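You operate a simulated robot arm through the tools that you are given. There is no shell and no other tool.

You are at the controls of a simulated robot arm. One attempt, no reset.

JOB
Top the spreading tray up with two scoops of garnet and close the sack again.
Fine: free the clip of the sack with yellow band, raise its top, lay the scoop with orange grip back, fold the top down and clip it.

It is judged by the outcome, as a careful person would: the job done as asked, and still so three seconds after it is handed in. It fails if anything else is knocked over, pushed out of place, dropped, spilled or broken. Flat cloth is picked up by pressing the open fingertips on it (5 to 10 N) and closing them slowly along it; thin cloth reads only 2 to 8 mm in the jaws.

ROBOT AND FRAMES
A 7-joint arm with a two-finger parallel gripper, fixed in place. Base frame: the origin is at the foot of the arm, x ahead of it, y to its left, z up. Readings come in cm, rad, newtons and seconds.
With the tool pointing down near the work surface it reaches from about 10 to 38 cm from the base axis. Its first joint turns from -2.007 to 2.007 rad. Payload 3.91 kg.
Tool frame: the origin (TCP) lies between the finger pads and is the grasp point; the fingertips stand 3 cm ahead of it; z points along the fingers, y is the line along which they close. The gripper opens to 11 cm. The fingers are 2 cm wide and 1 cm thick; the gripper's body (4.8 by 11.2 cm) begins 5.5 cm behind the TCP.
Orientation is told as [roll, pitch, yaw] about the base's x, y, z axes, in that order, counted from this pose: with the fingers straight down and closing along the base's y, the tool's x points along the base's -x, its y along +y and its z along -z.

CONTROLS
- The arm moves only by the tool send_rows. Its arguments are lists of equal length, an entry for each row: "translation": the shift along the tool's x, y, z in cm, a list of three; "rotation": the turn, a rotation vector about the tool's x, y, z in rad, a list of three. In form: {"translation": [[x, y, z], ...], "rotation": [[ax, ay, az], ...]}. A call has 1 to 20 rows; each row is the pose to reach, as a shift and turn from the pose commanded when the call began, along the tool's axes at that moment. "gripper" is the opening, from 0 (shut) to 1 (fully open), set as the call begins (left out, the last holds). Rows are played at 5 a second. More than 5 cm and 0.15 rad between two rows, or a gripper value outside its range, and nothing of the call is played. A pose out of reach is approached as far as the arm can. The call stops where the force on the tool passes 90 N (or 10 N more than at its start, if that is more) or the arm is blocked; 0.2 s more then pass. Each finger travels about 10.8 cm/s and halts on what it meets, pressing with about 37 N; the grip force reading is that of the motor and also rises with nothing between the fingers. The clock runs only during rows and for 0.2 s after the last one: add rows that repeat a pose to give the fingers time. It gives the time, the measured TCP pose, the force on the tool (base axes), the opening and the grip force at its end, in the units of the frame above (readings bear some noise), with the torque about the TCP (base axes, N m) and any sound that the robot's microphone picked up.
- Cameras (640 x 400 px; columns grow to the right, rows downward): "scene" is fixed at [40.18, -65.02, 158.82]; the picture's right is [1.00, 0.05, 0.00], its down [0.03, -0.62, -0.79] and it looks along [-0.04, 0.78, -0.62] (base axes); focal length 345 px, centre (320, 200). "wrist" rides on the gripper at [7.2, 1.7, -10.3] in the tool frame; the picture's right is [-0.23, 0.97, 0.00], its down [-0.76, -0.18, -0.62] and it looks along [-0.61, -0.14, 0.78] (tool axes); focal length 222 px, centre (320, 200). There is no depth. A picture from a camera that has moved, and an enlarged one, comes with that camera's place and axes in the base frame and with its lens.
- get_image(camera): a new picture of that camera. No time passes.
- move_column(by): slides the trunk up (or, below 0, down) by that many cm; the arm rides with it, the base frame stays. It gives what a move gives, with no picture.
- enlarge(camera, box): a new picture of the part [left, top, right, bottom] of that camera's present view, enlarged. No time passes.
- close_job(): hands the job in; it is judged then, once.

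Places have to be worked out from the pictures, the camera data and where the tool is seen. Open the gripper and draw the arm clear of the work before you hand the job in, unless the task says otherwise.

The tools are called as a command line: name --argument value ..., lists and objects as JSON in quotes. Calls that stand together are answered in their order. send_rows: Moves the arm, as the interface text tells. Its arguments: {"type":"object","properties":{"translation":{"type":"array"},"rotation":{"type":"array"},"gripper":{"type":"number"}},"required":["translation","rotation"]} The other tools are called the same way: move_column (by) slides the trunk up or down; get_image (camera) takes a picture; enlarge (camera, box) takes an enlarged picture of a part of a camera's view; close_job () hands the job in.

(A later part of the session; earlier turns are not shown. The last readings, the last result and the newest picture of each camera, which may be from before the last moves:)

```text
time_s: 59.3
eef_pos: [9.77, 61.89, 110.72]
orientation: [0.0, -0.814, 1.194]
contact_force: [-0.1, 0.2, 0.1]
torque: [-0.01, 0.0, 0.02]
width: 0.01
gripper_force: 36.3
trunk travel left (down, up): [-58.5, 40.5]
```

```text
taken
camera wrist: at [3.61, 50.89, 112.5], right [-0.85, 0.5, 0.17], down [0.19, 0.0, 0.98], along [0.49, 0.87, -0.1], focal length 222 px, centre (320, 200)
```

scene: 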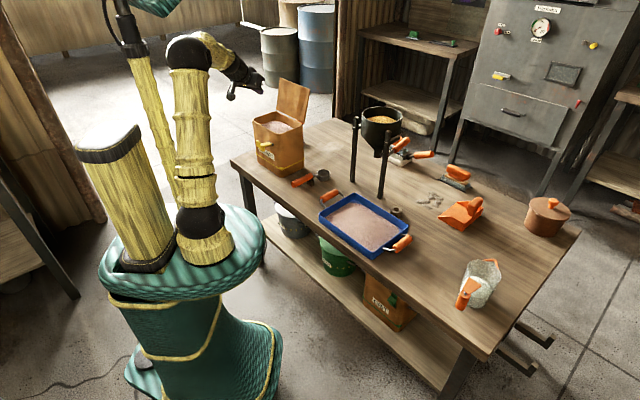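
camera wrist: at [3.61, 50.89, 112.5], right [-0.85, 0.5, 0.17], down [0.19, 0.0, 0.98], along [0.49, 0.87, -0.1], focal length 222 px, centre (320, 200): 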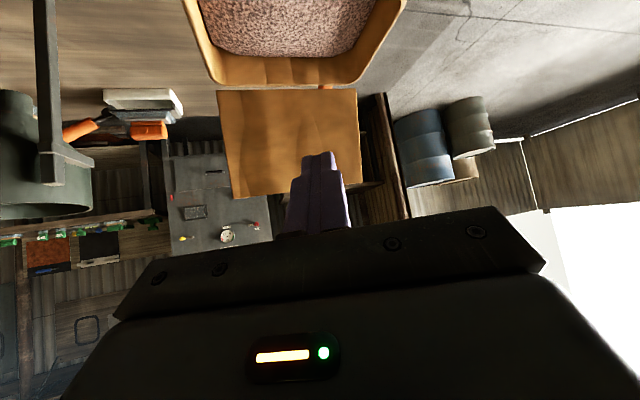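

The lid stays open. I go to a point about 27 cm above the scoop's grip with the same 45° tilt and the yaw lined up with the grip, so the trunk can lower me onto it.

send_rows --translation '[[1.36, -3.86, 0.51], [2.73, -7.72, 1.02], [4.1, -11.6, 1.53], [5.45, -15.4, 2.04], [6.82, -19.3, 2.55], [6.82, -19.3, 2.55]]' --rotation '[[0.059, 0, 0.056], [0.118, 0, 0.111], [0.176, 0, 0.167], [0.235, 0, 0.222], [0.294, 0, 0.278], [0.294, 0, 0.278]]' --gripper 0.6

get_image --camera "wrist"

enlarge --camera "scene" --box '[260, 90, 388, 220]'

```text
time_s: 60.7
eef_pos: [26.73, 52.25, 103.98]
orientation: [-0.001, -0.814, 0.792]
contact_force: [-0.5, 1.1, -0.1]
torque: [-0.01, -0.03, -0.01]
width: 6.61
gripper_force: 0.1
trunk travel left (down, up): [-58.5, 40.5]
```

```text
taken
camera wrist: at [16.85, 44.63, 105.69], right [-0.58, 0.8, 0.16], down [0.18, -0.07, 0.98], along [0.79, 0.6, -0.1], focal length 222 px, centre (320, 200)
```

wrist: 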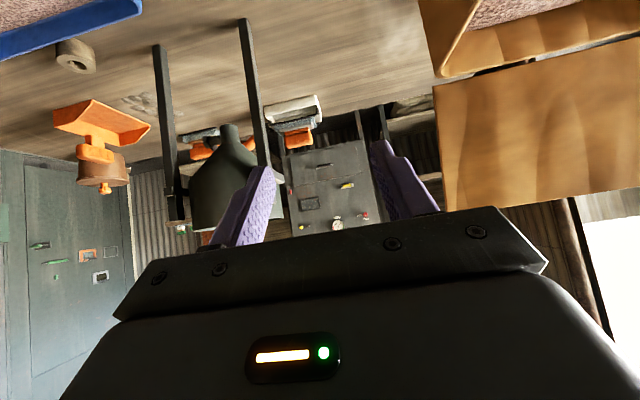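

```text
3.08 times, centred on (324, 155) of scene
camera zoom: at [40.18, -65.02, 158.82], right [1.0, 0.05, 0.0], down [0.03, -0.62, -0.79], along [-0.04, 0.78, -0.62], focal length 1062 px, centre (308, 338)
```

zoom: 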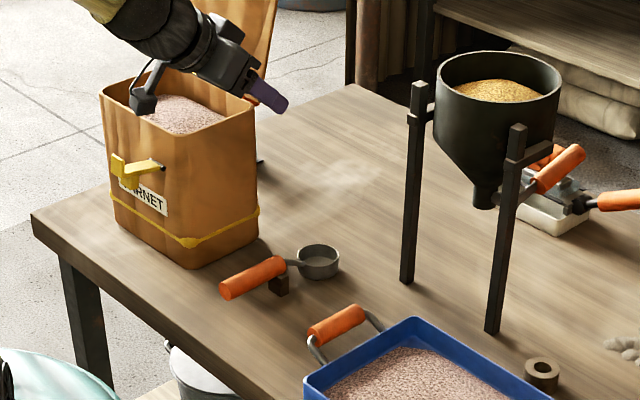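

Everything is clear below. I lower the trunk 18 cm and check the alignment with the grip.

move_column --by -18

get_image --camera "wrist"

enlarge --camera "scene" --box '[260, 110, 388, 220]'

```text
time_s: 62.7
eef_pos: [26.91, 52.39, 86.06]
orientation: [-0.001, -0.815, 0.794]
contact_force: [0.0, 0.2, 0.5]
torque: [0.0, 0.02, 0.02]
width: 6.62
gripper_force: 0.0
trunk travel left (down, up): [-40.5, 58.5]
```

```text
taken
camera wrist: at [16.82, 44.64, 87.7], right [-0.58, 0.79, 0.16], down [0.18, -0.07, 0.98], along [0.79, 0.6, -0.1], focal length 222 px, centre (320, 200)
```

wrist: 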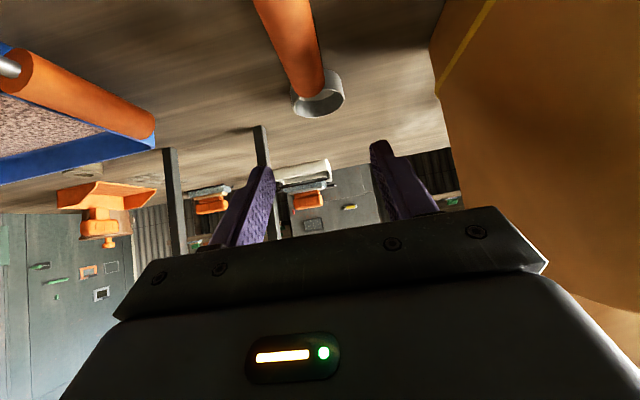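

```text
3.64 times, centred on (324, 165) of scene
camera zoom: at [40.18, -65.02, 158.82], right [1.0, 0.05, 0.0], down [0.03, -0.62, -0.79], along [-0.04, 0.78, -0.62], focal length 1256 px, centre (306, 327)
```

zoom: 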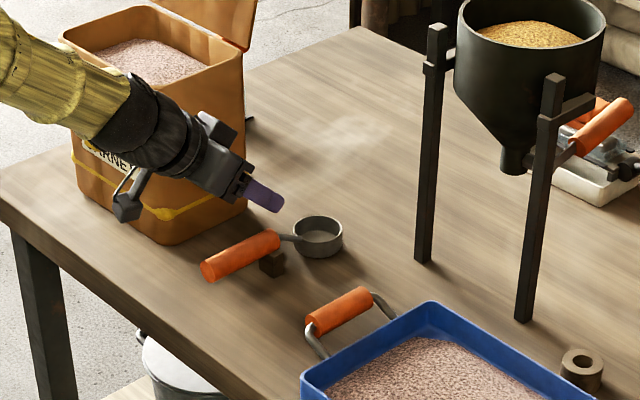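

The tool is lined up with the grip axis within about 2 mm. I lower another 8 cm and look again.

move_column --by -8

get_image --camera "wrist"

enlarge --camera "scene" --box '[280, 140, 350, 200]'

```text
time_s: 63.9
eef_pos: [26.87, 52.37, 78.02]
orientation: [-0.001, -0.814, 0.792]
contact_force: [-0.4, -0.1, 0.0]
torque: [0.0, -0.01, 0.04]
width: 6.58
gripper_force: 0.1
trunk travel left (down, up): [-32.5, 66.5]
```

```text
taken
camera wrist: at [16.82, 44.64, 79.7], right [-0.58, 0.79, 0.16], down [0.18, -0.07, 0.98], along [0.79, 0.6, -0.1], focal length 222 px, centre (320, 200)
```

wrist: 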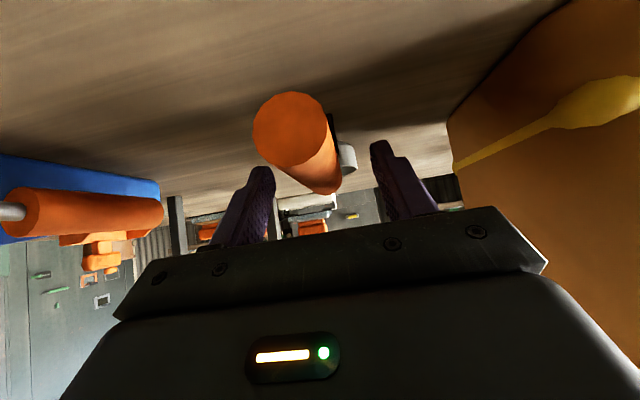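

```text
6.67 times, centred on (315, 170) of scene
camera zoom: at [40.18, -65.02, 158.82], right [1.0, 0.05, 0.0], down [0.03, -0.62, -0.79], along [-0.04, 0.78, -0.62], focal length 2302 px, centre (353, 400)
```

zoom: 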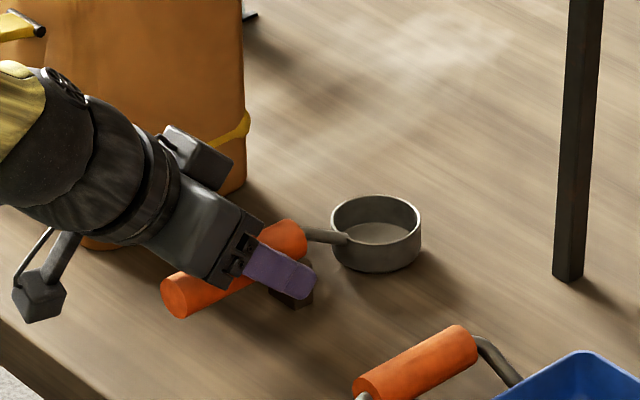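

The grip passes between the fingers. I lower the last 1.6 cm and close on it.

move_column --by -1.6

send_rows --translation '[[0, 0, 0], [0, 0, 0], [0, 0, 0], [0, 0, 0]]' --rotation '[[0, 0, 0], [0, 0, 0], [0, 0, 0], [0, 0, 0]]' --gripper 0.0

get_image --camera "wrist"

enlarge --camera "scene" --box '[280, 140, 350, 200]'

```text
time_s: 64.5
eef_pos: [26.96, 52.38, 76.41]
orientation: [-0.001, -0.814, 0.794]
contact_force: [0.6, 0.3, -0.6]
torque: [0.01, 0.03, -0.02]
width: 6.62
gripper_force: 0.0
trunk travel left (down, up): [-30.9, 68.1]
```

```text
time_s: 65.5
eef_pos: [26.85, 52.41, 76.36]
orientation: [-0.001, -0.812, 0.794]
contact_force: [0.0, -0.4, 0.9]
torque: [0.01, -0.01, -0.04]
width: 2.61
gripper_force: 36.9
trunk travel left (down, up): [-30.9, 68.1]
```

```text
taken
camera wrist: at [16.82, 44.64, 78.1], right [-0.58, 0.79, 0.16], down [0.18, -0.07, 0.98], along [0.79, 0.6, -0.1], focal length 222 px, centre (320, 200)
```

wrist: 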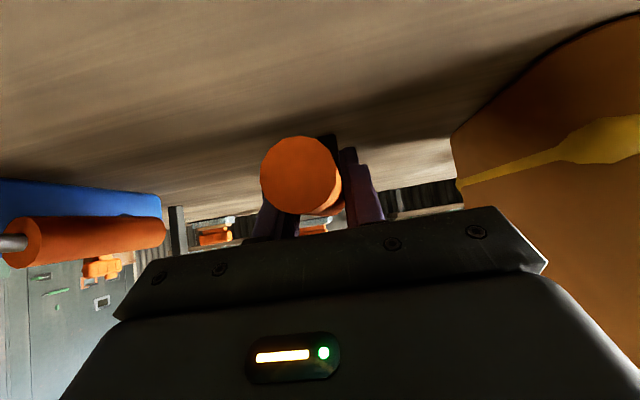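

```text
6.67 times, centred on (315, 170) of scene
camera zoom: at [40.18, -65.02, 158.82], right [1.0, 0.05, 0.0], down [0.03, -0.62, -0.79], along [-0.04, 0.78, -0.62], focal length 2302 px, centre (353, 400)
```

zoom: 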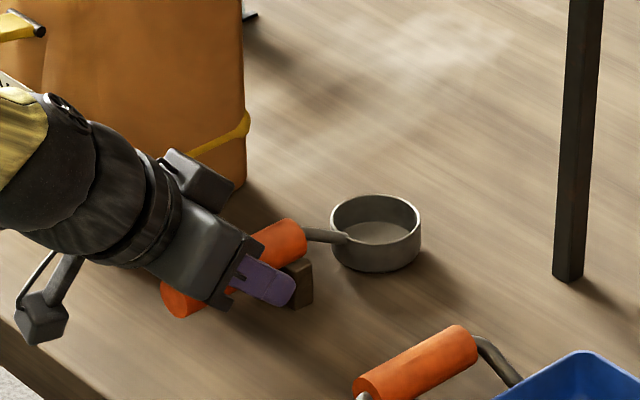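

The grip is held at 2.61 cm with no side load. I note this pose (26.85, 52.41, 76.36; pitch −0.812, yaw 0.794) for laying the scoop back, and lift by the trunk.

move_column --by 3

enlarge --camera "scene" --box '[280, 140, 350, 200]'

get_image --camera "wrist"

```text
time_s: 66.2
eef_pos: [26.85, 52.41, 79.4]
orientation: [-0.001, -0.814, 0.794]
contact_force: [0.1, 0.4, -0.5]
torque: [-0.06, 0.07, -0.03]
width: 2.61
gripper_force: 37.2
trunk travel left (down, up): [-33.9, 65.1]
```

```text
6.67 times, centred on (315, 170) of scene
camera zoom: at [40.18, -65.02, 158.82], right [1.0, 0.05, 0.0], down [0.03, -0.62, -0.79], along [-0.04, 0.78, -0.62], focal length 2302 px, centre (353, 400)
```

zoom: 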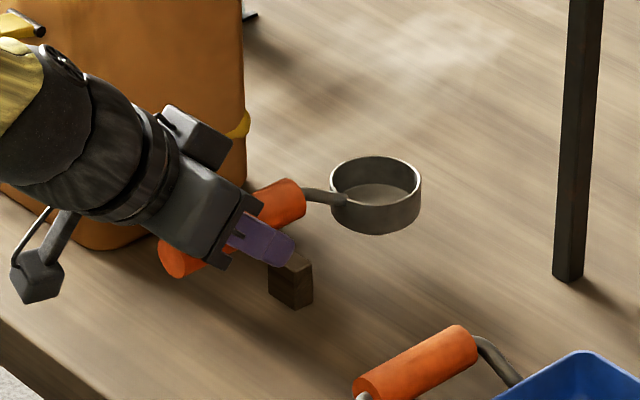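

```text
taken
camera wrist: at [16.82, 44.65, 81.09], right [-0.58, 0.79, 0.16], down [0.18, -0.07, 0.98], along [0.79, 0.6, -0.1], focal length 222 px, centre (320, 200)
```

wrist: 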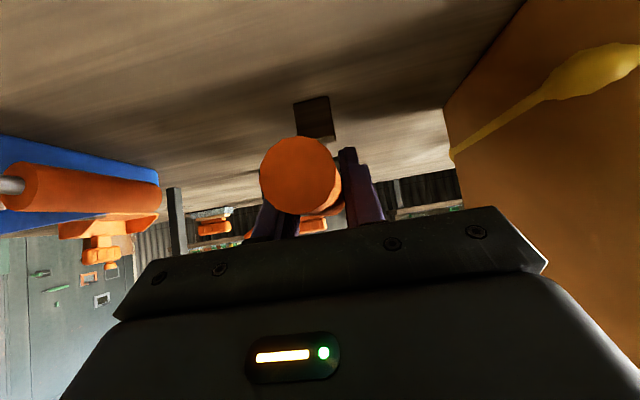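

The scoop hangs level and is very light. I raise the trunk 24 cm back to the good working height.

move_column --by 24

get_image --camera "scene"

enlarge --camera "scene" --box '[230, 80, 350, 155]'

```text
time_s: 68.7
eef_pos: [26.86, 52.38, 103.31]
orientation: [0.0, -0.814, 0.795]
contact_force: [1.0, -0.6, -1.5]
torque: [-0.08, 0.03, -0.01]
width: 2.59
gripper_force: 37.0
trunk travel left (down, up): [-57.9, 41.1]
```

```text
taken
```

scene: 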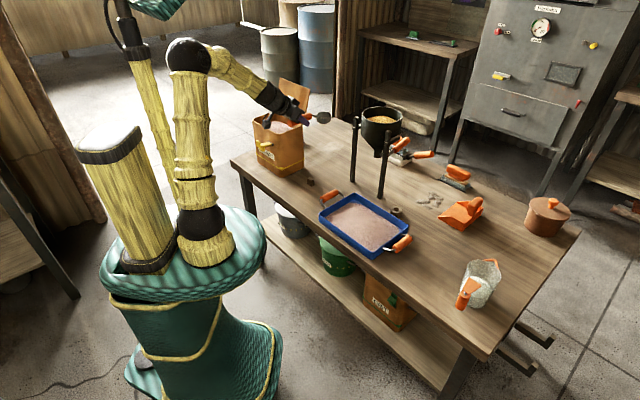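

```text
5.33 times, centred on (290, 118) of scene
camera zoom: at [40.18, -65.02, 158.82], right [1.0, 0.05, 0.0], down [0.03, -0.62, -0.79], along [-0.04, 0.78, -0.62], focal length 1841 px, centre (480, 640)
```

zoom: 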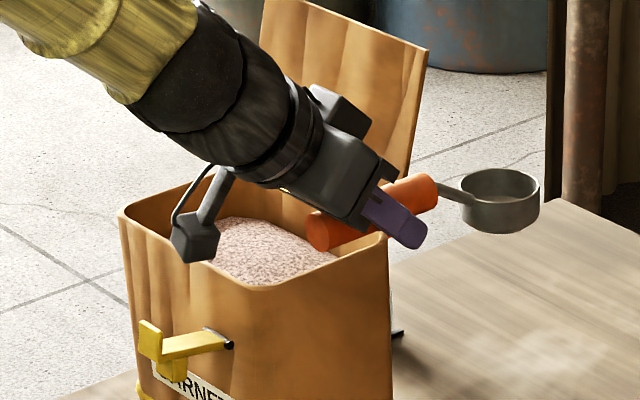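

I trim the trunk up 3 cm for reach, then carry the level scoop back a little and sideways to hang over the sack opening, clear of the standing lid.

move_column --by 3

send_rows --translation '[[2.4, 0, -2.54], [4.47, 2, -4.73], [4.47, 5.5, -4.73], [4.47, 9, -4.73], [4.47, 12.5, -4.73], [4.47, 16, -4.73], [4.47, 19.2, -4.73], [4.47, 19.2, -4.73]]' --rotation '[[0, 0, 0], [0, 0, 0], [0, 0, 0], [0, 0, 0], [0, 0, 0], [0, 0, 0], [0, 0, 0], [0, 0, 0]]'

enlarge --camera "scene" --box '[220, 70, 340, 145]'

get_image --camera "wrist"

```text
time_s: 69.5
eef_pos: [26.86, 52.38, 106.36]
orientation: [-0.002, -0.813, 0.794]
contact_force: [-0.1, 0.3, -0.9]
torque: [-0.05, 0.06, 0.02]
width: 2.61
gripper_force: 36.9
trunk travel left (down, up): [-60.9, 38.1]
```

```text
time_s: 71.2
eef_pos: [12.28, 59.66, 114.61]
orientation: [0.206, -0.864, 0.586]
contact_force: [0.4, 0.1, -0.5]
torque: [-0.07, 0.07, 0.04]
width: 2.58
gripper_force: 37.1
trunk travel left (down, up): [-60.9, 38.1]
stopped in row 8: the arm was blocked; the commanded pose is now the measured one
```

```text
5.33 times, centred on (280, 108) of scene
camera zoom: at [40.18, -65.02, 158.82], right [1.0, 0.05, 0.0], down [0.03, -0.62, -0.79], along [-0.04, 0.78, -0.62], focal length 1841 px, centre (533, 693)
```

zoom: 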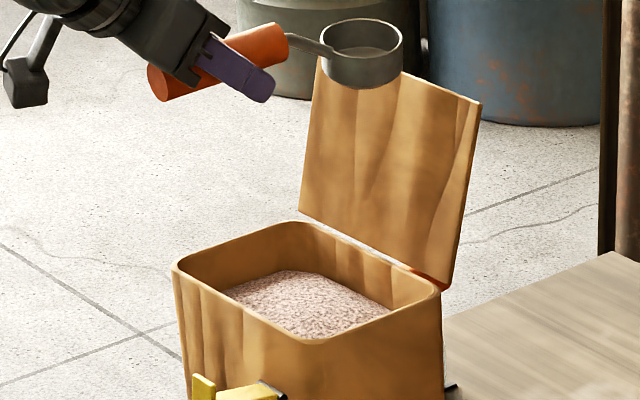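

```text
taken
camera wrist: at [1.96, 52.31, 115.72], right [-0.53, 0.79, 0.3], down [0.21, -0.22, 0.95], along [0.82, 0.57, -0.05], focal length 222 px, centre (320, 200)
```

wrist: 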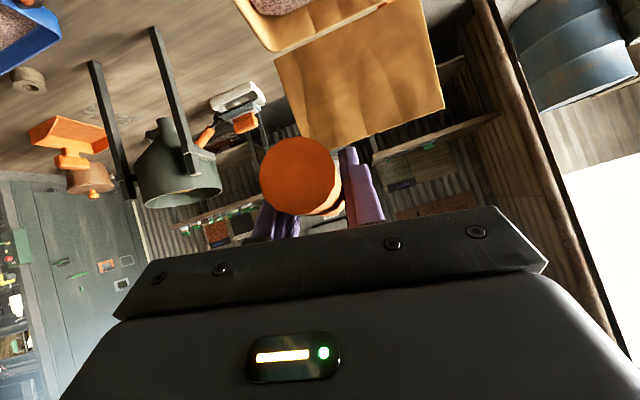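

The tool can't keep this sideways tilt so far left, though it worked with the tool turned more radially (yaw 1.2). Nothing is touched. I back off and turn to yaw 1.2 with the scoop levelled.

send_rows --translation '[[1.4, -0.6, -0.4], [2.8, -1.2, -0.8], [4.2, -1.8, -1.2], [5.67, -2.37, -1.62], [5.67, -2.37, -1.62]]' --rotation '[[-0.065, 0.01, -0.1], [-0.13, 0.02, -0.2], [-0.196, 0.03, -0.3], [-0.261, 0.041, -0.398], [-0.261, 0.041, -0.398]]'

enlarge --camera "scene" --box '[220, 70, 340, 145]'

```text
time_s: 72.4
eef_pos: [9.72, 54.98, 110.78]
orientation: [-0.009, -0.862, 1.212]
contact_force: [0.0, -0.7, -1.0]
torque: [-0.05, 0.01, 0.01]
width: 2.61
gripper_force: 37.1
trunk travel left (down, up): [-60.9, 38.1]
```

```text
5.33 times, centred on (280, 108) of scene
camera zoom: at [40.18, -65.02, 158.82], right [1.0, 0.05, 0.0], down [0.03, -0.62, -0.79], along [-0.04, 0.78, -0.62], focal length 1841 px, centre (533, 693)
```

zoom: 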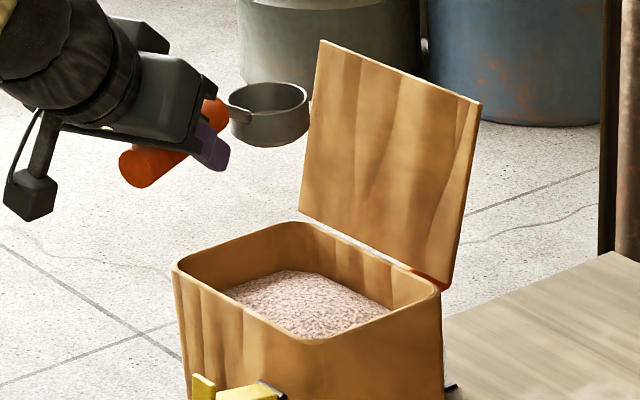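

The scoop is level and clear. I now carry it forward over the garnet while pitching the cup down about 35°, staying above the rim.

send_rows --translation '[[-0.74, -0.18, 1.64], [-1.49, -0.36, 3.27], [-2.23, -0.54, 4.9], [-2.98, -0.72, 6.54], [-3.72, -0.9, 8.18], [-3.72, -0.9, 8.18]]' --rotation '[[0, 0.132, 0], [0, 0.264, 0], [0, 0.396, 0], [0, 0.529, 0], [0, 0.661, 0], [0, 0.661, 0]]'

enlarge --camera "scene" --box '[220, 70, 340, 145]'

get_image --camera "wrist"

```text
time_s: 73.8
eef_pos: [13.65, 62.76, 108.37]
orientation: [-0.003, -0.198, 1.206]
contact_force: [-0.1, 0.1, -1.5]
torque: [-0.04, 0.03, 0.0]
width: 2.59
gripper_force: 37.0
trunk travel left (down, up): [-60.9, 38.1]
```

```text
5.33 times, centred on (280, 108) of scene
camera zoom: at [40.18, -65.02, 158.82], right [1.0, 0.05, 0.0], down [0.03, -0.62, -0.79], along [-0.04, 0.78, -0.62], focal length 1841 px, centre (533, 693)
```

zoom: 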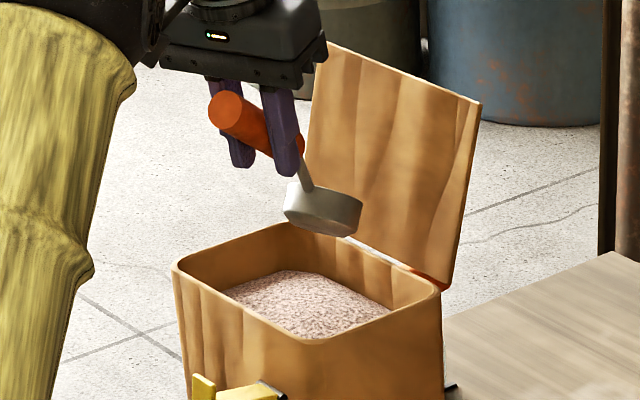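

```text
taken
camera wrist: at [8.74, 54.8, 116.98], right [-0.83, 0.56, 0.04], down [0.39, 0.52, 0.76], along [0.4, 0.65, -0.65], focal length 222 px, centre (320, 200)
```

wrist: 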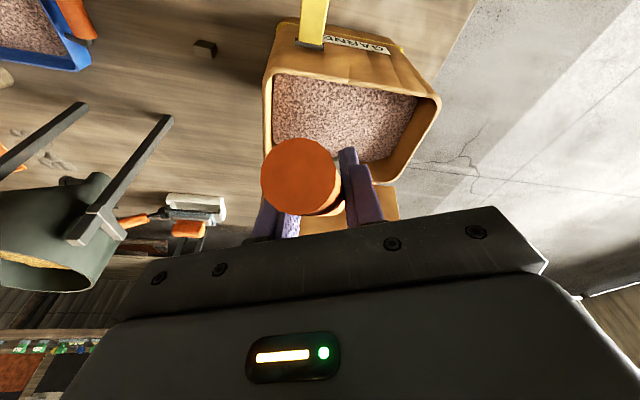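

The cup hangs over the garnet. I lower it, first 6 cm, watching the force.

send_rows --translation '[[0.3, 0, 1.47], [0.6, 0, 2.94], [0.9, 0, 4.41], [1.2, 0, 5.88], [1.2, 0, 5.88]]' --rotation '[[0, 0, 0], [0, 0, 0], [0, 0, 0], [0, 0, 0], [0, 0, 0]]'

enlarge --camera "scene" --box '[220, 70, 340, 145]'

```text
time_s: 75.0
eef_pos: [13.64, 62.82, 102.39]
orientation: [-0.006, -0.202, 1.206]
contact_force: [0.5, -0.5, -0.5]
torque: [-0.05, 0.03, 0.01]
width: 2.63
gripper_force: 36.8
trunk travel left (down, up): [-60.9, 38.1]
```

```text
5.33 times, centred on (280, 108) of scene
camera zoom: at [40.18, -65.02, 158.82], right [1.0, 0.05, 0.0], down [0.03, -0.62, -0.79], along [-0.04, 0.78, -0.62], focal length 1841 px, centre (533, 693)
```

zoom: 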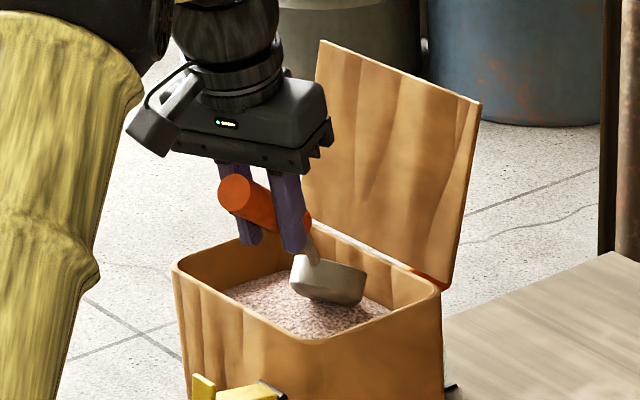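

No contact yet, with the cup just above the surface. I lower in small steps into the garnet.

send_rows --translation '[[0.2, 0, 0.98], [0.4, 0, 1.96], [0.6, 0, 2.94], [0.6, 0, 2.94]]' --rotation '[[0, 0, 0], [0, 0, 0], [0, 0, 0], [0, 0, 0]]'

enlarge --camera "scene" --box '[250, 90, 320, 135]'

get_image --camera "wrist"

```text
time_s: 76.0
eef_pos: [13.75, 62.76, 99.4]
orientation: [-0.006, -0.202, 1.207]
contact_force: [0.3, 0.1, -1.2]
torque: [-0.1, 0.02, 0.01]
width: 2.6
gripper_force: 36.7
trunk travel left (down, up): [-60.9, 38.1]
```

```text
8.89 times, centred on (285, 112) of scene
camera zoom: at [40.18, -65.02, 158.82], right [1.0, 0.05, 0.0], down [0.03, -0.62, -0.79], along [-0.04, 0.78, -0.62], focal length 3069 px, centre (631, 978)
```

zoom: 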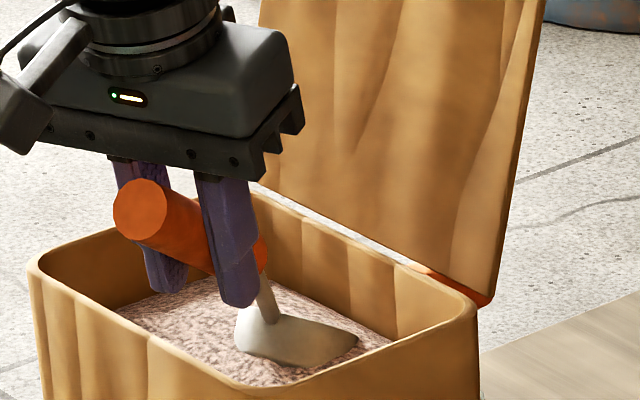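

```text
taken
camera wrist: at [8.77, 54.83, 107.93], right [-0.83, 0.56, 0.04], down [0.39, 0.52, 0.76], along [0.4, 0.65, -0.64], focal length 222 px, centre (320, 200)
```

wrist: 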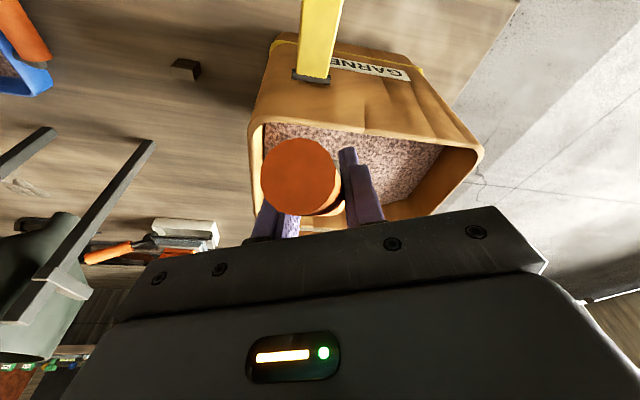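

The lip is entering the garnet, while the fingertips are still about 3 cm above the rim. I push slightly down and forward to fill the cup.

send_rows --translation '[[-0.2, 0, 0.65], [-0.4, 0, 1.3], [-0.75, 0, 1.55], [-1.15, 0, 1.87], [-1.15, 0, 1.87]]' --rotation '[[0, 0, 0], [0, 0, 0], [0, 0, 0], [0, 0, 0], [0, 0, 0]]'

enlarge --camera "scene" --box '[250, 90, 320, 135]'

```text
time_s: 77.2
eef_pos: [14.16, 64.2, 97.71]
orientation: [-0.007, -0.201, 1.207]
contact_force: [0.2, 0.4, -1.3]
torque: [-0.09, 0.03, -0.02]
width: 2.59
gripper_force: 37.0
trunk travel left (down, up): [-60.9, 38.1]
```

```text
8.89 times, centred on (285, 112) of scene
camera zoom: at [40.18, -65.02, 158.82], right [1.0, 0.05, 0.0], down [0.03, -0.62, -0.79], along [-0.04, 0.78, -0.62], focal length 3069 px, centre (631, 978)
```

zoom: 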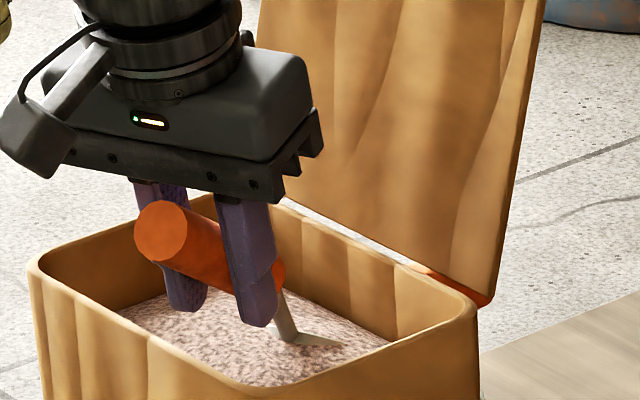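

The cup is submerged without resistance. I roll it level while lifting it out over the sack.

send_rows --translation '[[0.6, 0, -0.12], [1.2, 0, -0.24], [1.8, 0, -0.36], [2.38, 0, -0.48], [2.82, 0, -0.76], [3.25, 0, -1.05], [3.68, 0, -1.35], [4.11, 0, -1.65], [4.08, 0, -2.6], [4.02, 0, -3.6], [3.96, 0, -4.6], [3.96, 0, -5.6], [3.96, 0, -5.6]]' --rotation '[[0, -0.065, 0], [0, -0.131, 0], [0, -0.196, 0], [0, -0.262, 0], [0, -0.327, 0], [0, -0.393, 0], [0, -0.458, 0], [0, -0.524, 0], [0, -0.56, 0], [0, -0.61, 0], [0, -0.65, 0], [0, -0.65, 0], [0, -0.65, 0]]'

enlarge --camera "scene" --box '[230, 80, 326, 140]'

get_image --camera "wrist"

```text
time_s: 80.0
eef_pos: [14.06, 59.51, 100.85]
orientation: [-0.024, -0.836, 1.195]
contact_force: [-1.1, -0.3, -1.1]
torque: [-0.14, 0.03, -0.01]
width: 2.58
gripper_force: 36.8
out of reach, approached as far as the arm can: row 11, 12, 13
trunk travel left (down, up): [-60.9, 38.1]
```

```text
6.67 times, centred on (278, 110) of scene
camera zoom: at [40.18, -65.02, 158.82], right [1.0, 0.05, 0.0], down [0.03, -0.62, -0.79], along [-0.04, 0.78, -0.62], focal length 2302 px, centre (600, 800)
```

zoom: 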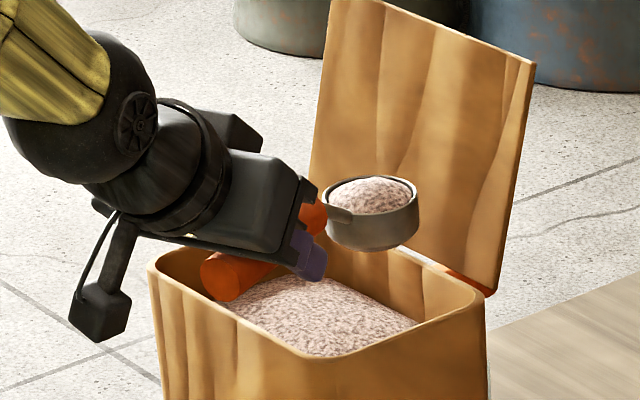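

```text
taken
camera wrist: at [7.72, 48.53, 102.36], right [-0.84, 0.51, 0.15], down [0.17, -0.02, 0.99], along [0.51, 0.86, -0.07], focal length 222 px, centre (320, 200)
```

wrist: 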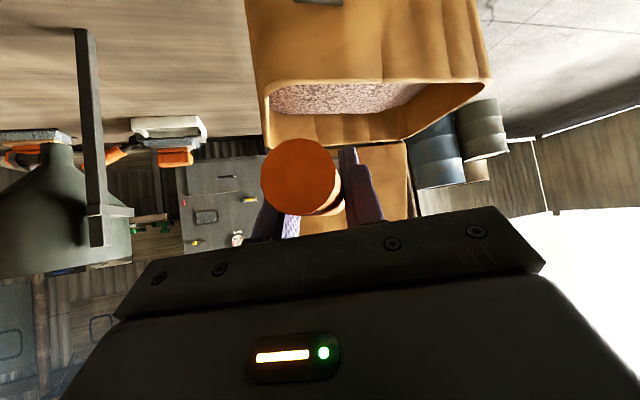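

The cup is full and heaped, held level over the sack. I raise it with the trunk (which keeps the arm's shape) and check it before travelling.

move_column --by 7

enlarge --camera "scene" --box '[230, 70, 326, 130]'

```text
time_s: 81.0
eef_pos: [14.11, 59.53, 107.89]
orientation: [-0.026, -0.834, 1.197]
contact_force: [-0.1, 0.4, -2.1]
torque: [-0.13, 0.09, 0.0]
width: 2.62
gripper_force: 37.7
trunk travel left (down, up): [-67.9, 31.1]
```

```text
6.67 times, centred on (278, 100) of scene
camera zoom: at [40.18, -65.02, 158.82], right [1.0, 0.05, 0.0], down [0.03, -0.62, -0.79], along [-0.04, 0.78, -0.62], focal length 2302 px, centre (600, 867)
```

zoom: 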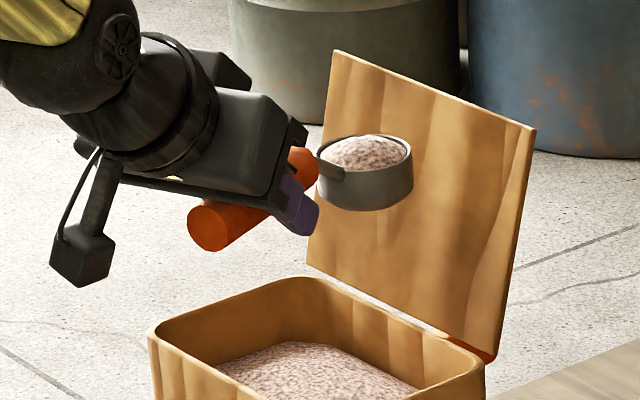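

The mound rides steadily. I swing the level cup slowly to the right about the base axis, keeping the arm's shape.

send_rows --translation '[[-0.2, -2.43, 0.22], [-0.33, -4.87, 0.36], [-0.4, -7.32, 0.44], [-0.4, -9.76, 0.44], [-0.34, -12.21, 0.37], [-0.21, -14.65, 0.23], [0, -17.07, 0], [0, -17.07, 0]]' --rotation '[[0.03, 0, 0.027], [0.059, 0, 0.054], [0.089, 0, 0.081], [0.119, 0, 0.108], [0.148, 0, 0.134], [0.178, 0, 0.161], [0.207, 0, 0.188], [0.207, 0, 0.188]]'

get_image --camera "scene"

enlarge --camera "scene" --box '[260, 70, 388, 150]'

```text
time_s: 82.8
eef_pos: [28.44, 53.57, 108.69]
orientation: [0.002, -0.848, 0.925]
contact_force: [-0.2, 0.2, -1.9]
torque: [-0.13, 0.12, -0.01]
width: 2.61
gripper_force: 37.0
trunk travel left (down, up): [-67.9, 31.1]
```

```text
taken
```

scene: 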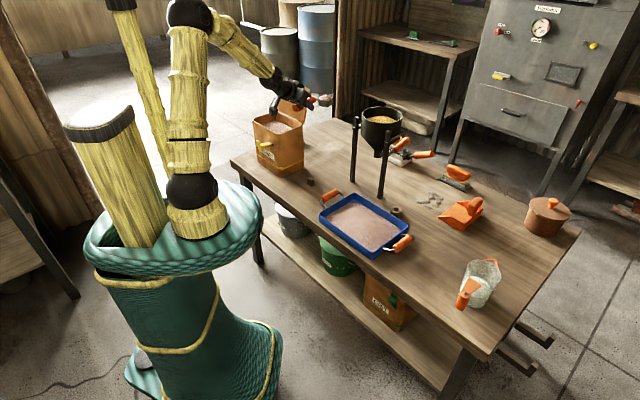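

```text
5.00 times, centred on (324, 110) of scene
camera zoom: at [40.18, -65.02, 158.82], right [1.0, 0.05, 0.0], down [0.03, -0.62, -0.79], along [-0.04, 0.78, -0.62], focal length 1726 px, centre (300, 650)
```

zoom: 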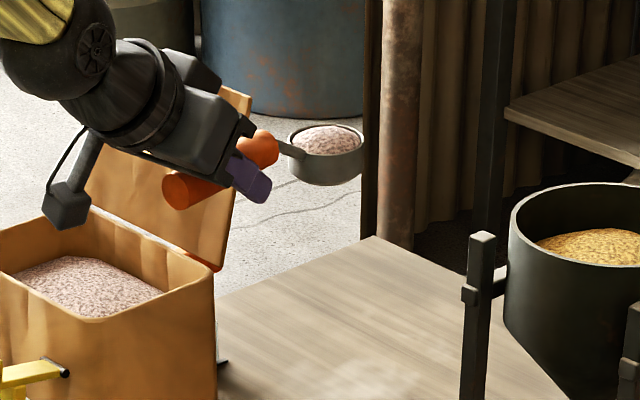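

The load is still intact. I lift and draw the cup back toward the base, so it will pass well inside the hopper stand.

send_rows --translation '[[-0.75, 0, -1.65], [-1.2, 0, -3.8], [-1.5, 0, -6], [-1.75, 0, -8.2], [-2, 0, -10.4], [-2.21, 0, -12.61], [-2.21, 0, -12.61]]' --rotation '[[0, 0, 0], [0, 0, 0], [0, 0, 0], [0, 0, 0], [0, 0, 0], [0, 0, 0], [0, 0, 0]]'

enlarge --camera "scene" --box '[240, 50, 400, 150]'

```text
time_s: 84.5
eef_pos: [23.62, 47.21, 118.97]
orientation: [0.005, -0.847, 0.926]
contact_force: [0.3, -0.7, -1.7]
torque: [-0.12, 0.09, 0.02]
width: 2.62
gripper_force: 37.0
out of reach, approached as far as the arm can: row 4
trunk travel left (down, up): [-67.9, 31.1]
```

```text
4.00 times, centred on (320, 100) of scene
camera zoom: at [40.18, -65.02, 158.82], right [1.0, 0.05, 0.0], down [0.03, -0.62, -0.79], along [-0.04, 0.78, -0.62], focal length 1381 px, centre (320, 600)
```

zoom: 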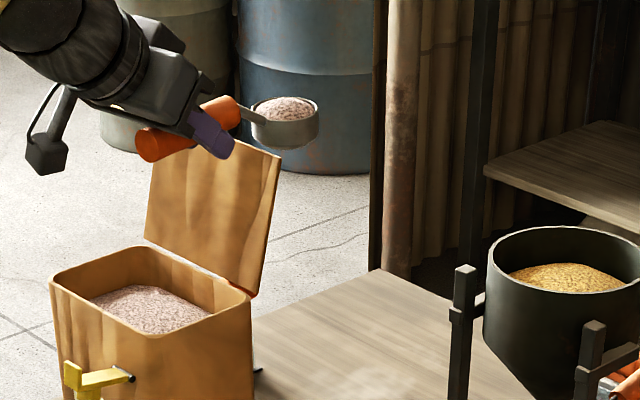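

The cup is full and level at about (31, 57, 116). I swing it slowly round to over the tray, inside the hopper.

send_rows --translation '[[-0.25, -2.4, 0.28], [-0.43, -4.81, 0.49], [-0.54, -7.24, 0.61], [-0.57, -9.66, 0.64], [-0.53, -12.09, 0.6], [-0.41, -14.51, 0.46], [-0.22, -16.93, 0.25], [0.04, -19.31, -0.04], [0.38, -21.69, -0.43], [0.78, -24.04, -0.88], [1.26, -26.36, -1.43], [1.79, -28.54, -2.02], [1.79, -28.54, -2.02]]' --rotation '[[0.0345, 0, 0.0305], [0.069, 0, 0.061], [0.103, 0, 0.091], [0.138, 0, 0.122], [0.172, 0, 0.152], [0.207, 0, 0.183], [0.241, 0, 0.213], [0.276, 0, 0.244], [0.31, 0, 0.274], [0.345, 0, 0.305], [0.379, 0, 0.335], [0.412, 0, 0.364], [0.412, 0, 0.364]]'

get_image --camera "scene"

get_image --camera "wrist"

```text
time_s: 87.2
eef_pos: [44.92, 27.76, 118.79]
orientation: [0.003, -0.844, 0.376]
contact_force: [-0.3, 0.3, -1.7]
torque: [-0.09, 0.17, 0.01]
width: 2.63
gripper_force: 37.3
trunk travel left (down, up): [-67.9, 31.1]
```

```text
taken
```

scene: 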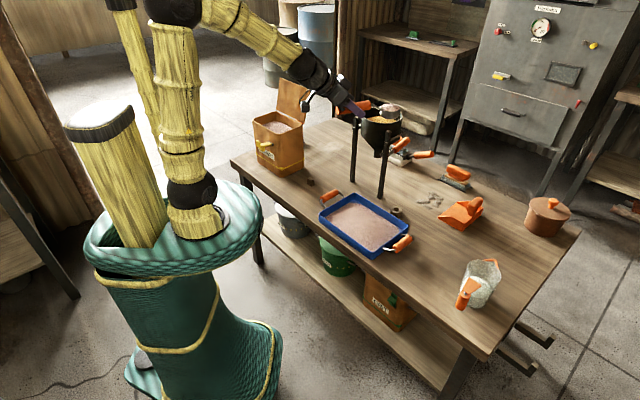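

```text
taken
camera wrist: at [32.52, 24.79, 120.2], right [-0.22, 0.96, 0.17], down [0.1, -0.15, 0.98], along [0.97, 0.23, -0.07], focal length 222 px, centre (320, 200)
```

wrist: 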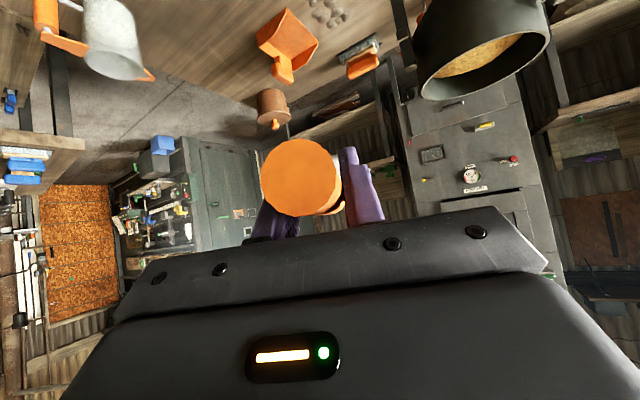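

The full cup is over the tray at about (56, 32). I lower the trunk so the cup comes down close above the tray before pouring.

move_column --by -14

move_column --by -14

enlarge --camera "scene" --box '[290, 150, 434, 260]'

get_image --camera "wrist"

```text
time_s: 88.9
eef_pos: [44.87, 27.83, 104.89]
orientation: [0.002, -0.846, 0.378]
contact_force: [-1.0, 0.6, -1.5]
torque: [-0.06, 0.17, -0.01]
width: 2.59
gripper_force: 37.1
trunk travel left (down, up): [-53.9, 45.1]
```

```text
time_s: 90.6
eef_pos: [44.84, 27.86, 90.77]
orientation: [0.002, -0.846, 0.378]
contact_force: [0.1, -0.5, -2.3]
torque: [-0.08, 0.16, 0.02]
width: 2.61
gripper_force: 37.2
trunk travel left (down, up): [-39.9, 59.1]
```

```text
3.64 times, centred on (362, 205) of scene
camera zoom: at [40.18, -65.02, 158.82], right [1.0, 0.05, 0.0], down [0.03, -0.62, -0.79], along [-0.04, 0.78, -0.62], focal length 1256 px, centre (167, 182)
```

zoom: 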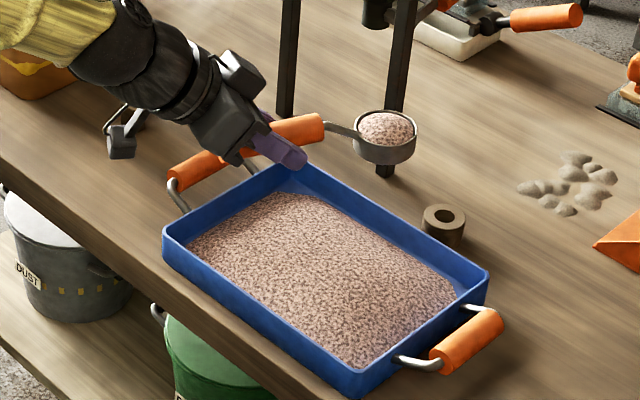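

```text
taken
camera wrist: at [32.52, 24.79, 92.21], right [-0.22, 0.96, 0.17], down [0.1, -0.15, 0.98], along [0.97, 0.23, -0.07], focal length 222 px, centre (320, 200)
```

wrist: 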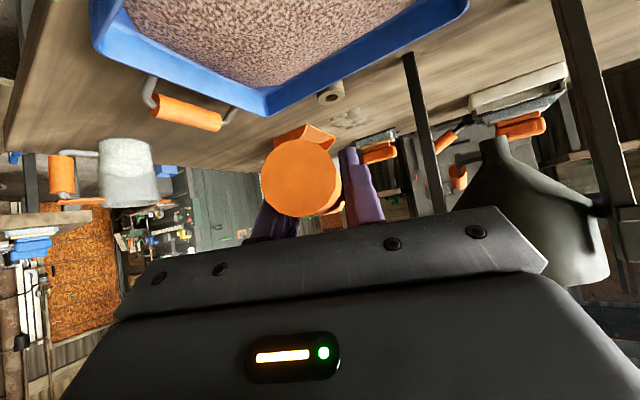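

The cup is over the tray, a bit toward its far side. I draw it back 3 cm and pitch it forward in slow steps so the garnet pours onto the middle.

send_rows --translation '[[1.2, 0, -0.3], [2.4, 0, -0.6], [3.49, 0, -0.92], [2.75, 0, -1.4], [2.01, 0, -1.82], [1.15, 0, -1.68], [0.3, 0, -1.47], [0.3, 0, -1.47]]' --rotation '[[0, 0, 0], [0, 0, 0], [0, 0.03, 0], [0, 0.16, 0], [0, 0.296, 0], [0, 0.427, 0], [0, 0.558, 0], [0, 0.558, 0]]'

enlarge --camera "scene" --box '[310, 160, 430, 250]'

```text
time_s: 92.4
eef_pos: [43.61, 27.38, 91.45]
orientation: [0.002, -0.286, 0.379]
contact_force: [0.6, 0.1, -2.5]
torque: [-0.06, 0.12, 0.02]
width: 2.63
gripper_force: 37.1
trunk travel left (down, up): [-39.9, 59.1]
```

```text
4.44 times, centred on (370, 205) of scene
camera zoom: at [40.18, -65.02, 158.82], right [1.0, 0.05, 0.0], down [0.03, -0.62, -0.79], along [-0.04, 0.78, -0.62], focal length 1534 px, centre (98, 178)
```

zoom: 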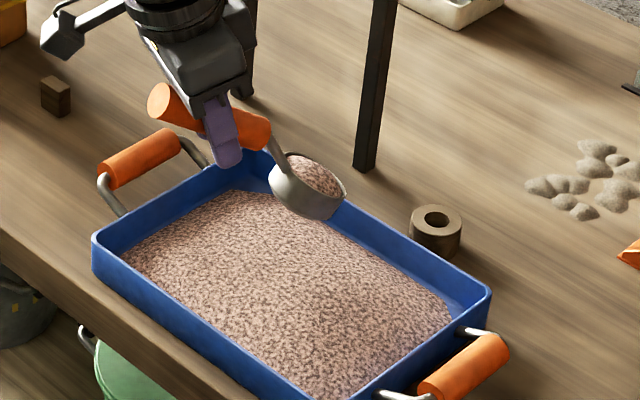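

The garnet still sits in the cup at 30°, now centred over the tray. I tip it on to 45–50°.

send_rows --translation '[[-0.95, 0, -1.1], [-1.9, 0, -0.8], [-1.9, 0, -0.8]]' --rotation '[[0, 0.13, 0], [0, 0.262, 0], [0, 0.33, 0]]'

enlarge --camera "scene" --box '[310, 160, 430, 250]'

```text
time_s: 93.2
eef_pos: [45.11, 28.07, 92.91]
orientation: [0.002, 0.045, 0.381]
contact_force: [-0.1, -0.4, -2.4]
torque: [-0.01, 0.05, -0.03]
width: 2.61
gripper_force: 37.3
trunk travel left (down, up): [-39.9, 59.1]
```

```text
4.44 times, centred on (370, 205) of scene
camera zoom: at [40.18, -65.02, 158.82], right [1.0, 0.05, 0.0], down [0.03, -0.62, -0.79], along [-0.04, 0.78, -0.62], focal length 1534 px, centre (98, 178)
```

zoom: 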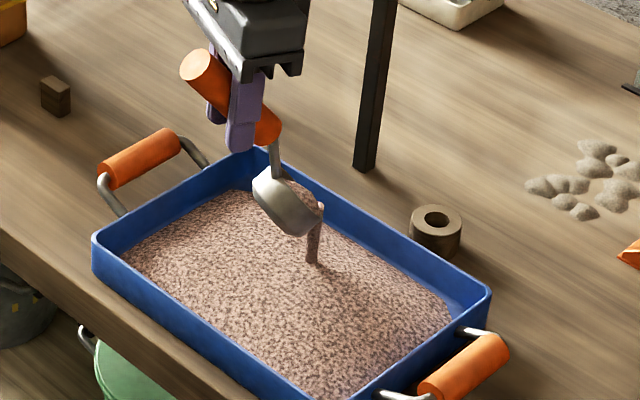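

The garnet streams onto the middle of the tray. I hold a moment to let it run.

send_rows --translation '[[0, 0, 0], [0, 0, 0], [0, 0, 0], [0, 0, 0], [0, 0, 0], [0, 0, 0]]' --rotation '[[0, 0, 0], [0, 0, 0], [0, 0, 0], [0, 0, 0], [0, 0, 0], [0, 0, 0]]'

enlarge --camera "scene" --box '[310, 160, 430, 250]'

```text
time_s: 94.6
eef_pos: [45.15, 28.01, 92.93]
orientation: [0.001, 0.043, 0.378]
contact_force: [0.2, 0.9, -1.1]
torque: [-0.01, 0.04, 0.06]
width: 2.59
gripper_force: 37.1
trunk travel left (down, up): [-39.9, 59.1]
```

```text
4.44 times, centred on (370, 205) of scene
camera zoom: at [40.18, -65.02, 158.82], right [1.0, 0.05, 0.0], down [0.03, -0.62, -0.79], along [-0.04, 0.78, -0.62], focal length 1534 px, centre (98, 178)
```

zoom: 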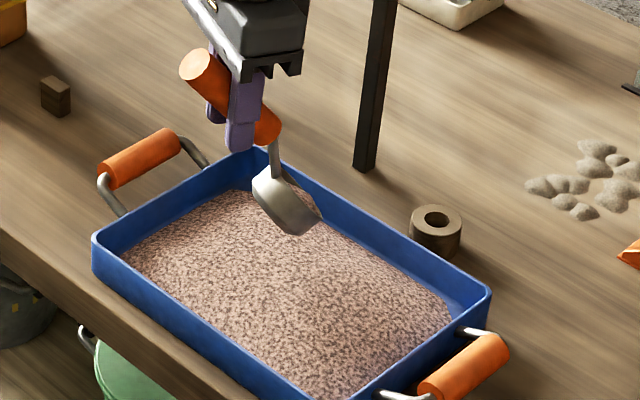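

The stream stopped and the weight dropped by about 1.3 N. To empty the cup fully I raise the trunk a little and tip it further.

move_column --by 8

send_rows --translation '[[-0.9, 0, 1.5], [-1.75, 0, 2.9], [-2.6, 0, 4.4], [-3.47, 0, 5.85], [-3.47, 0, 5.85], [-3.47, 0, 5.85]]' --rotation '[[0, 0.08, 0], [0, 0.16, 0], [0, 0.24, 0], [0, 0.32, 0], [0, 0.4, 0], [0, 0.4, 0]]'

enlarge --camera "scene" --box '[310, 160, 430, 250]'

```text
time_s: 95.8
eef_pos: [45.17, 27.91, 100.88]
orientation: [0.0, 0.044, 0.379]
contact_force: [0.4, 0.1, -2.9]
torque: [-0.02, 0.07, -0.02]
width: 2.61
gripper_force: 37.2
trunk travel left (down, up): [-47.9, 51.1]
```

```text
time_s: 97.2
eef_pos: [48.1, 29.06, 94.93]
orientation: [0.001, 0.445, 0.38]
contact_force: [-0.4, 0.3, -1.6]
torque: [-0.03, -0.02, 0.06]
width: 2.61
gripper_force: 37.1
trunk travel left (down, up): [-47.9, 51.1]
```

```text
4.44 times, centred on (370, 205) of scene
camera zoom: at [40.18, -65.02, 158.82], right [1.0, 0.05, 0.0], down [0.03, -0.62, -0.79], along [-0.04, 0.78, -0.62], focal length 1534 px, centre (98, 178)
```

zoom: 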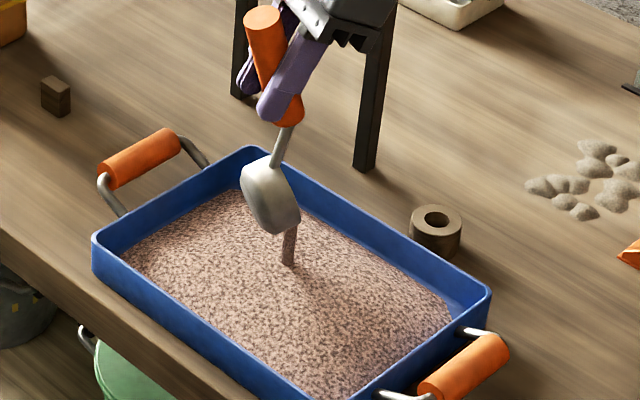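

More is running out at about 72°. I hold, then raise the trunk and tip to about 85° to empty it.

send_rows --translation '[[0, 0, 0], [0, 0, 0], [0, 0, 0], [0, 0, 0], [0, 0, 0]]' --rotation '[[0, 0, 0], [0, 0, 0], [0, 0, 0], [0, 0, 0], [0, 0, 0]]'

enlarge --camera "scene" --box '[310, 160, 430, 250]'

move_column --by 8

```text
time_s: 98.4
eef_pos: [48.02, 29.15, 94.99]
orientation: [0.001, 0.444, 0.381]
contact_force: [1.0, 0.4, -1.5]
torque: [0.0, -0.02, 0.01]
width: 2.61
gripper_force: 37.1
trunk travel left (down, up): [-47.9, 51.1]
```

```text
4.44 times, centred on (370, 205) of scene
camera zoom: at [40.18, -65.02, 158.82], right [1.0, 0.05, 0.0], down [0.03, -0.62, -0.79], along [-0.04, 0.78, -0.62], focal length 1534 px, centre (98, 178)
```

zoom: 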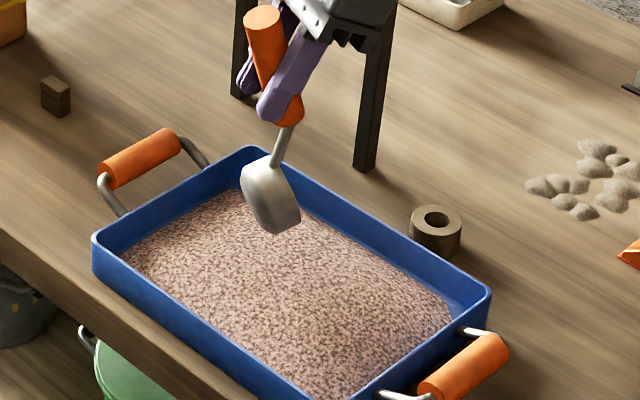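

```text
time_s: 99.5
eef_pos: [48.03, 29.11, 102.93]
orientation: [0.0, 0.444, 0.38]
contact_force: [-0.9, -1.1, -1.1]
torque: [0.0, 0.01, -0.05]
width: 2.63
gripper_force: 36.7
trunk travel left (down, up): [-55.9, 43.1]
```

I lower again while tipping to about 87°.

send_rows --translation '[[-0.75, 0, 1.45], [-1.5, 0, 2.9], [-2.3, 0, 4.3], [-3.07, 0, 5.74], [-3.07, 0, 5.74], [-3.07, 0, 5.74], [-3.07, 0, 5.74]]' --rotation '[[0, 0.07, 0], [0, 0.14, 0], [0, 0.21, 0], [0, 0.27, 0], [0, 0.27, 0], [0, 0.27, 0], [0, 0.27, 0]]'

enlarge --camera "scene" --box '[310, 160, 430, 250]'

get_image --camera "wrist"

```text
time_s: 101.1
eef_pos: [48.39, 29.3, 96.32]
orientation: [0.0, 0.716, 0.381]
contact_force: [0.8, 0.2, -0.5]
torque: [0.03, -0.04, 0.04]
width: 2.6
gripper_force: 37.3
trunk travel left (down, up): [-55.9, 43.1]
```

```text
4.44 times, centred on (370, 205) of scene
camera zoom: at [40.18, -65.02, 158.82], right [1.0, 0.05, 0.0], down [0.03, -0.62, -0.79], along [-0.04, 0.78, -0.62], focal length 1534 px, centre (98, 178)
```

zoom: 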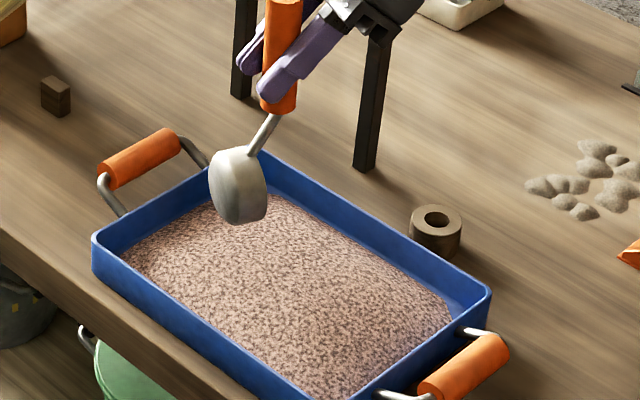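

```text
taken
camera wrist: at [48.91, 31.25, 108.85], right [-0.2, 0.97, -0.15], down [0.98, 0.2, -0.03], along [0.0, -0.15, -0.99], focal length 222 px, centre (320, 200)
```

wrist: 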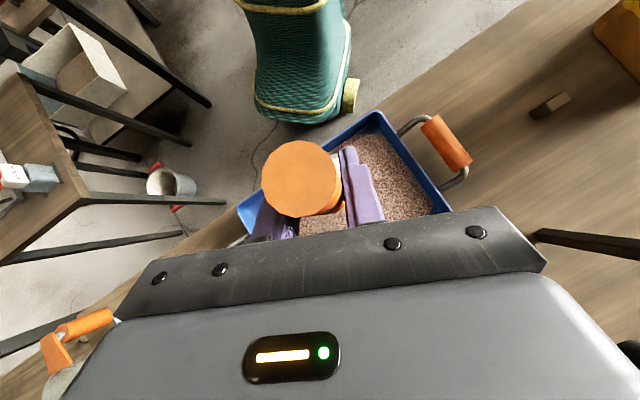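

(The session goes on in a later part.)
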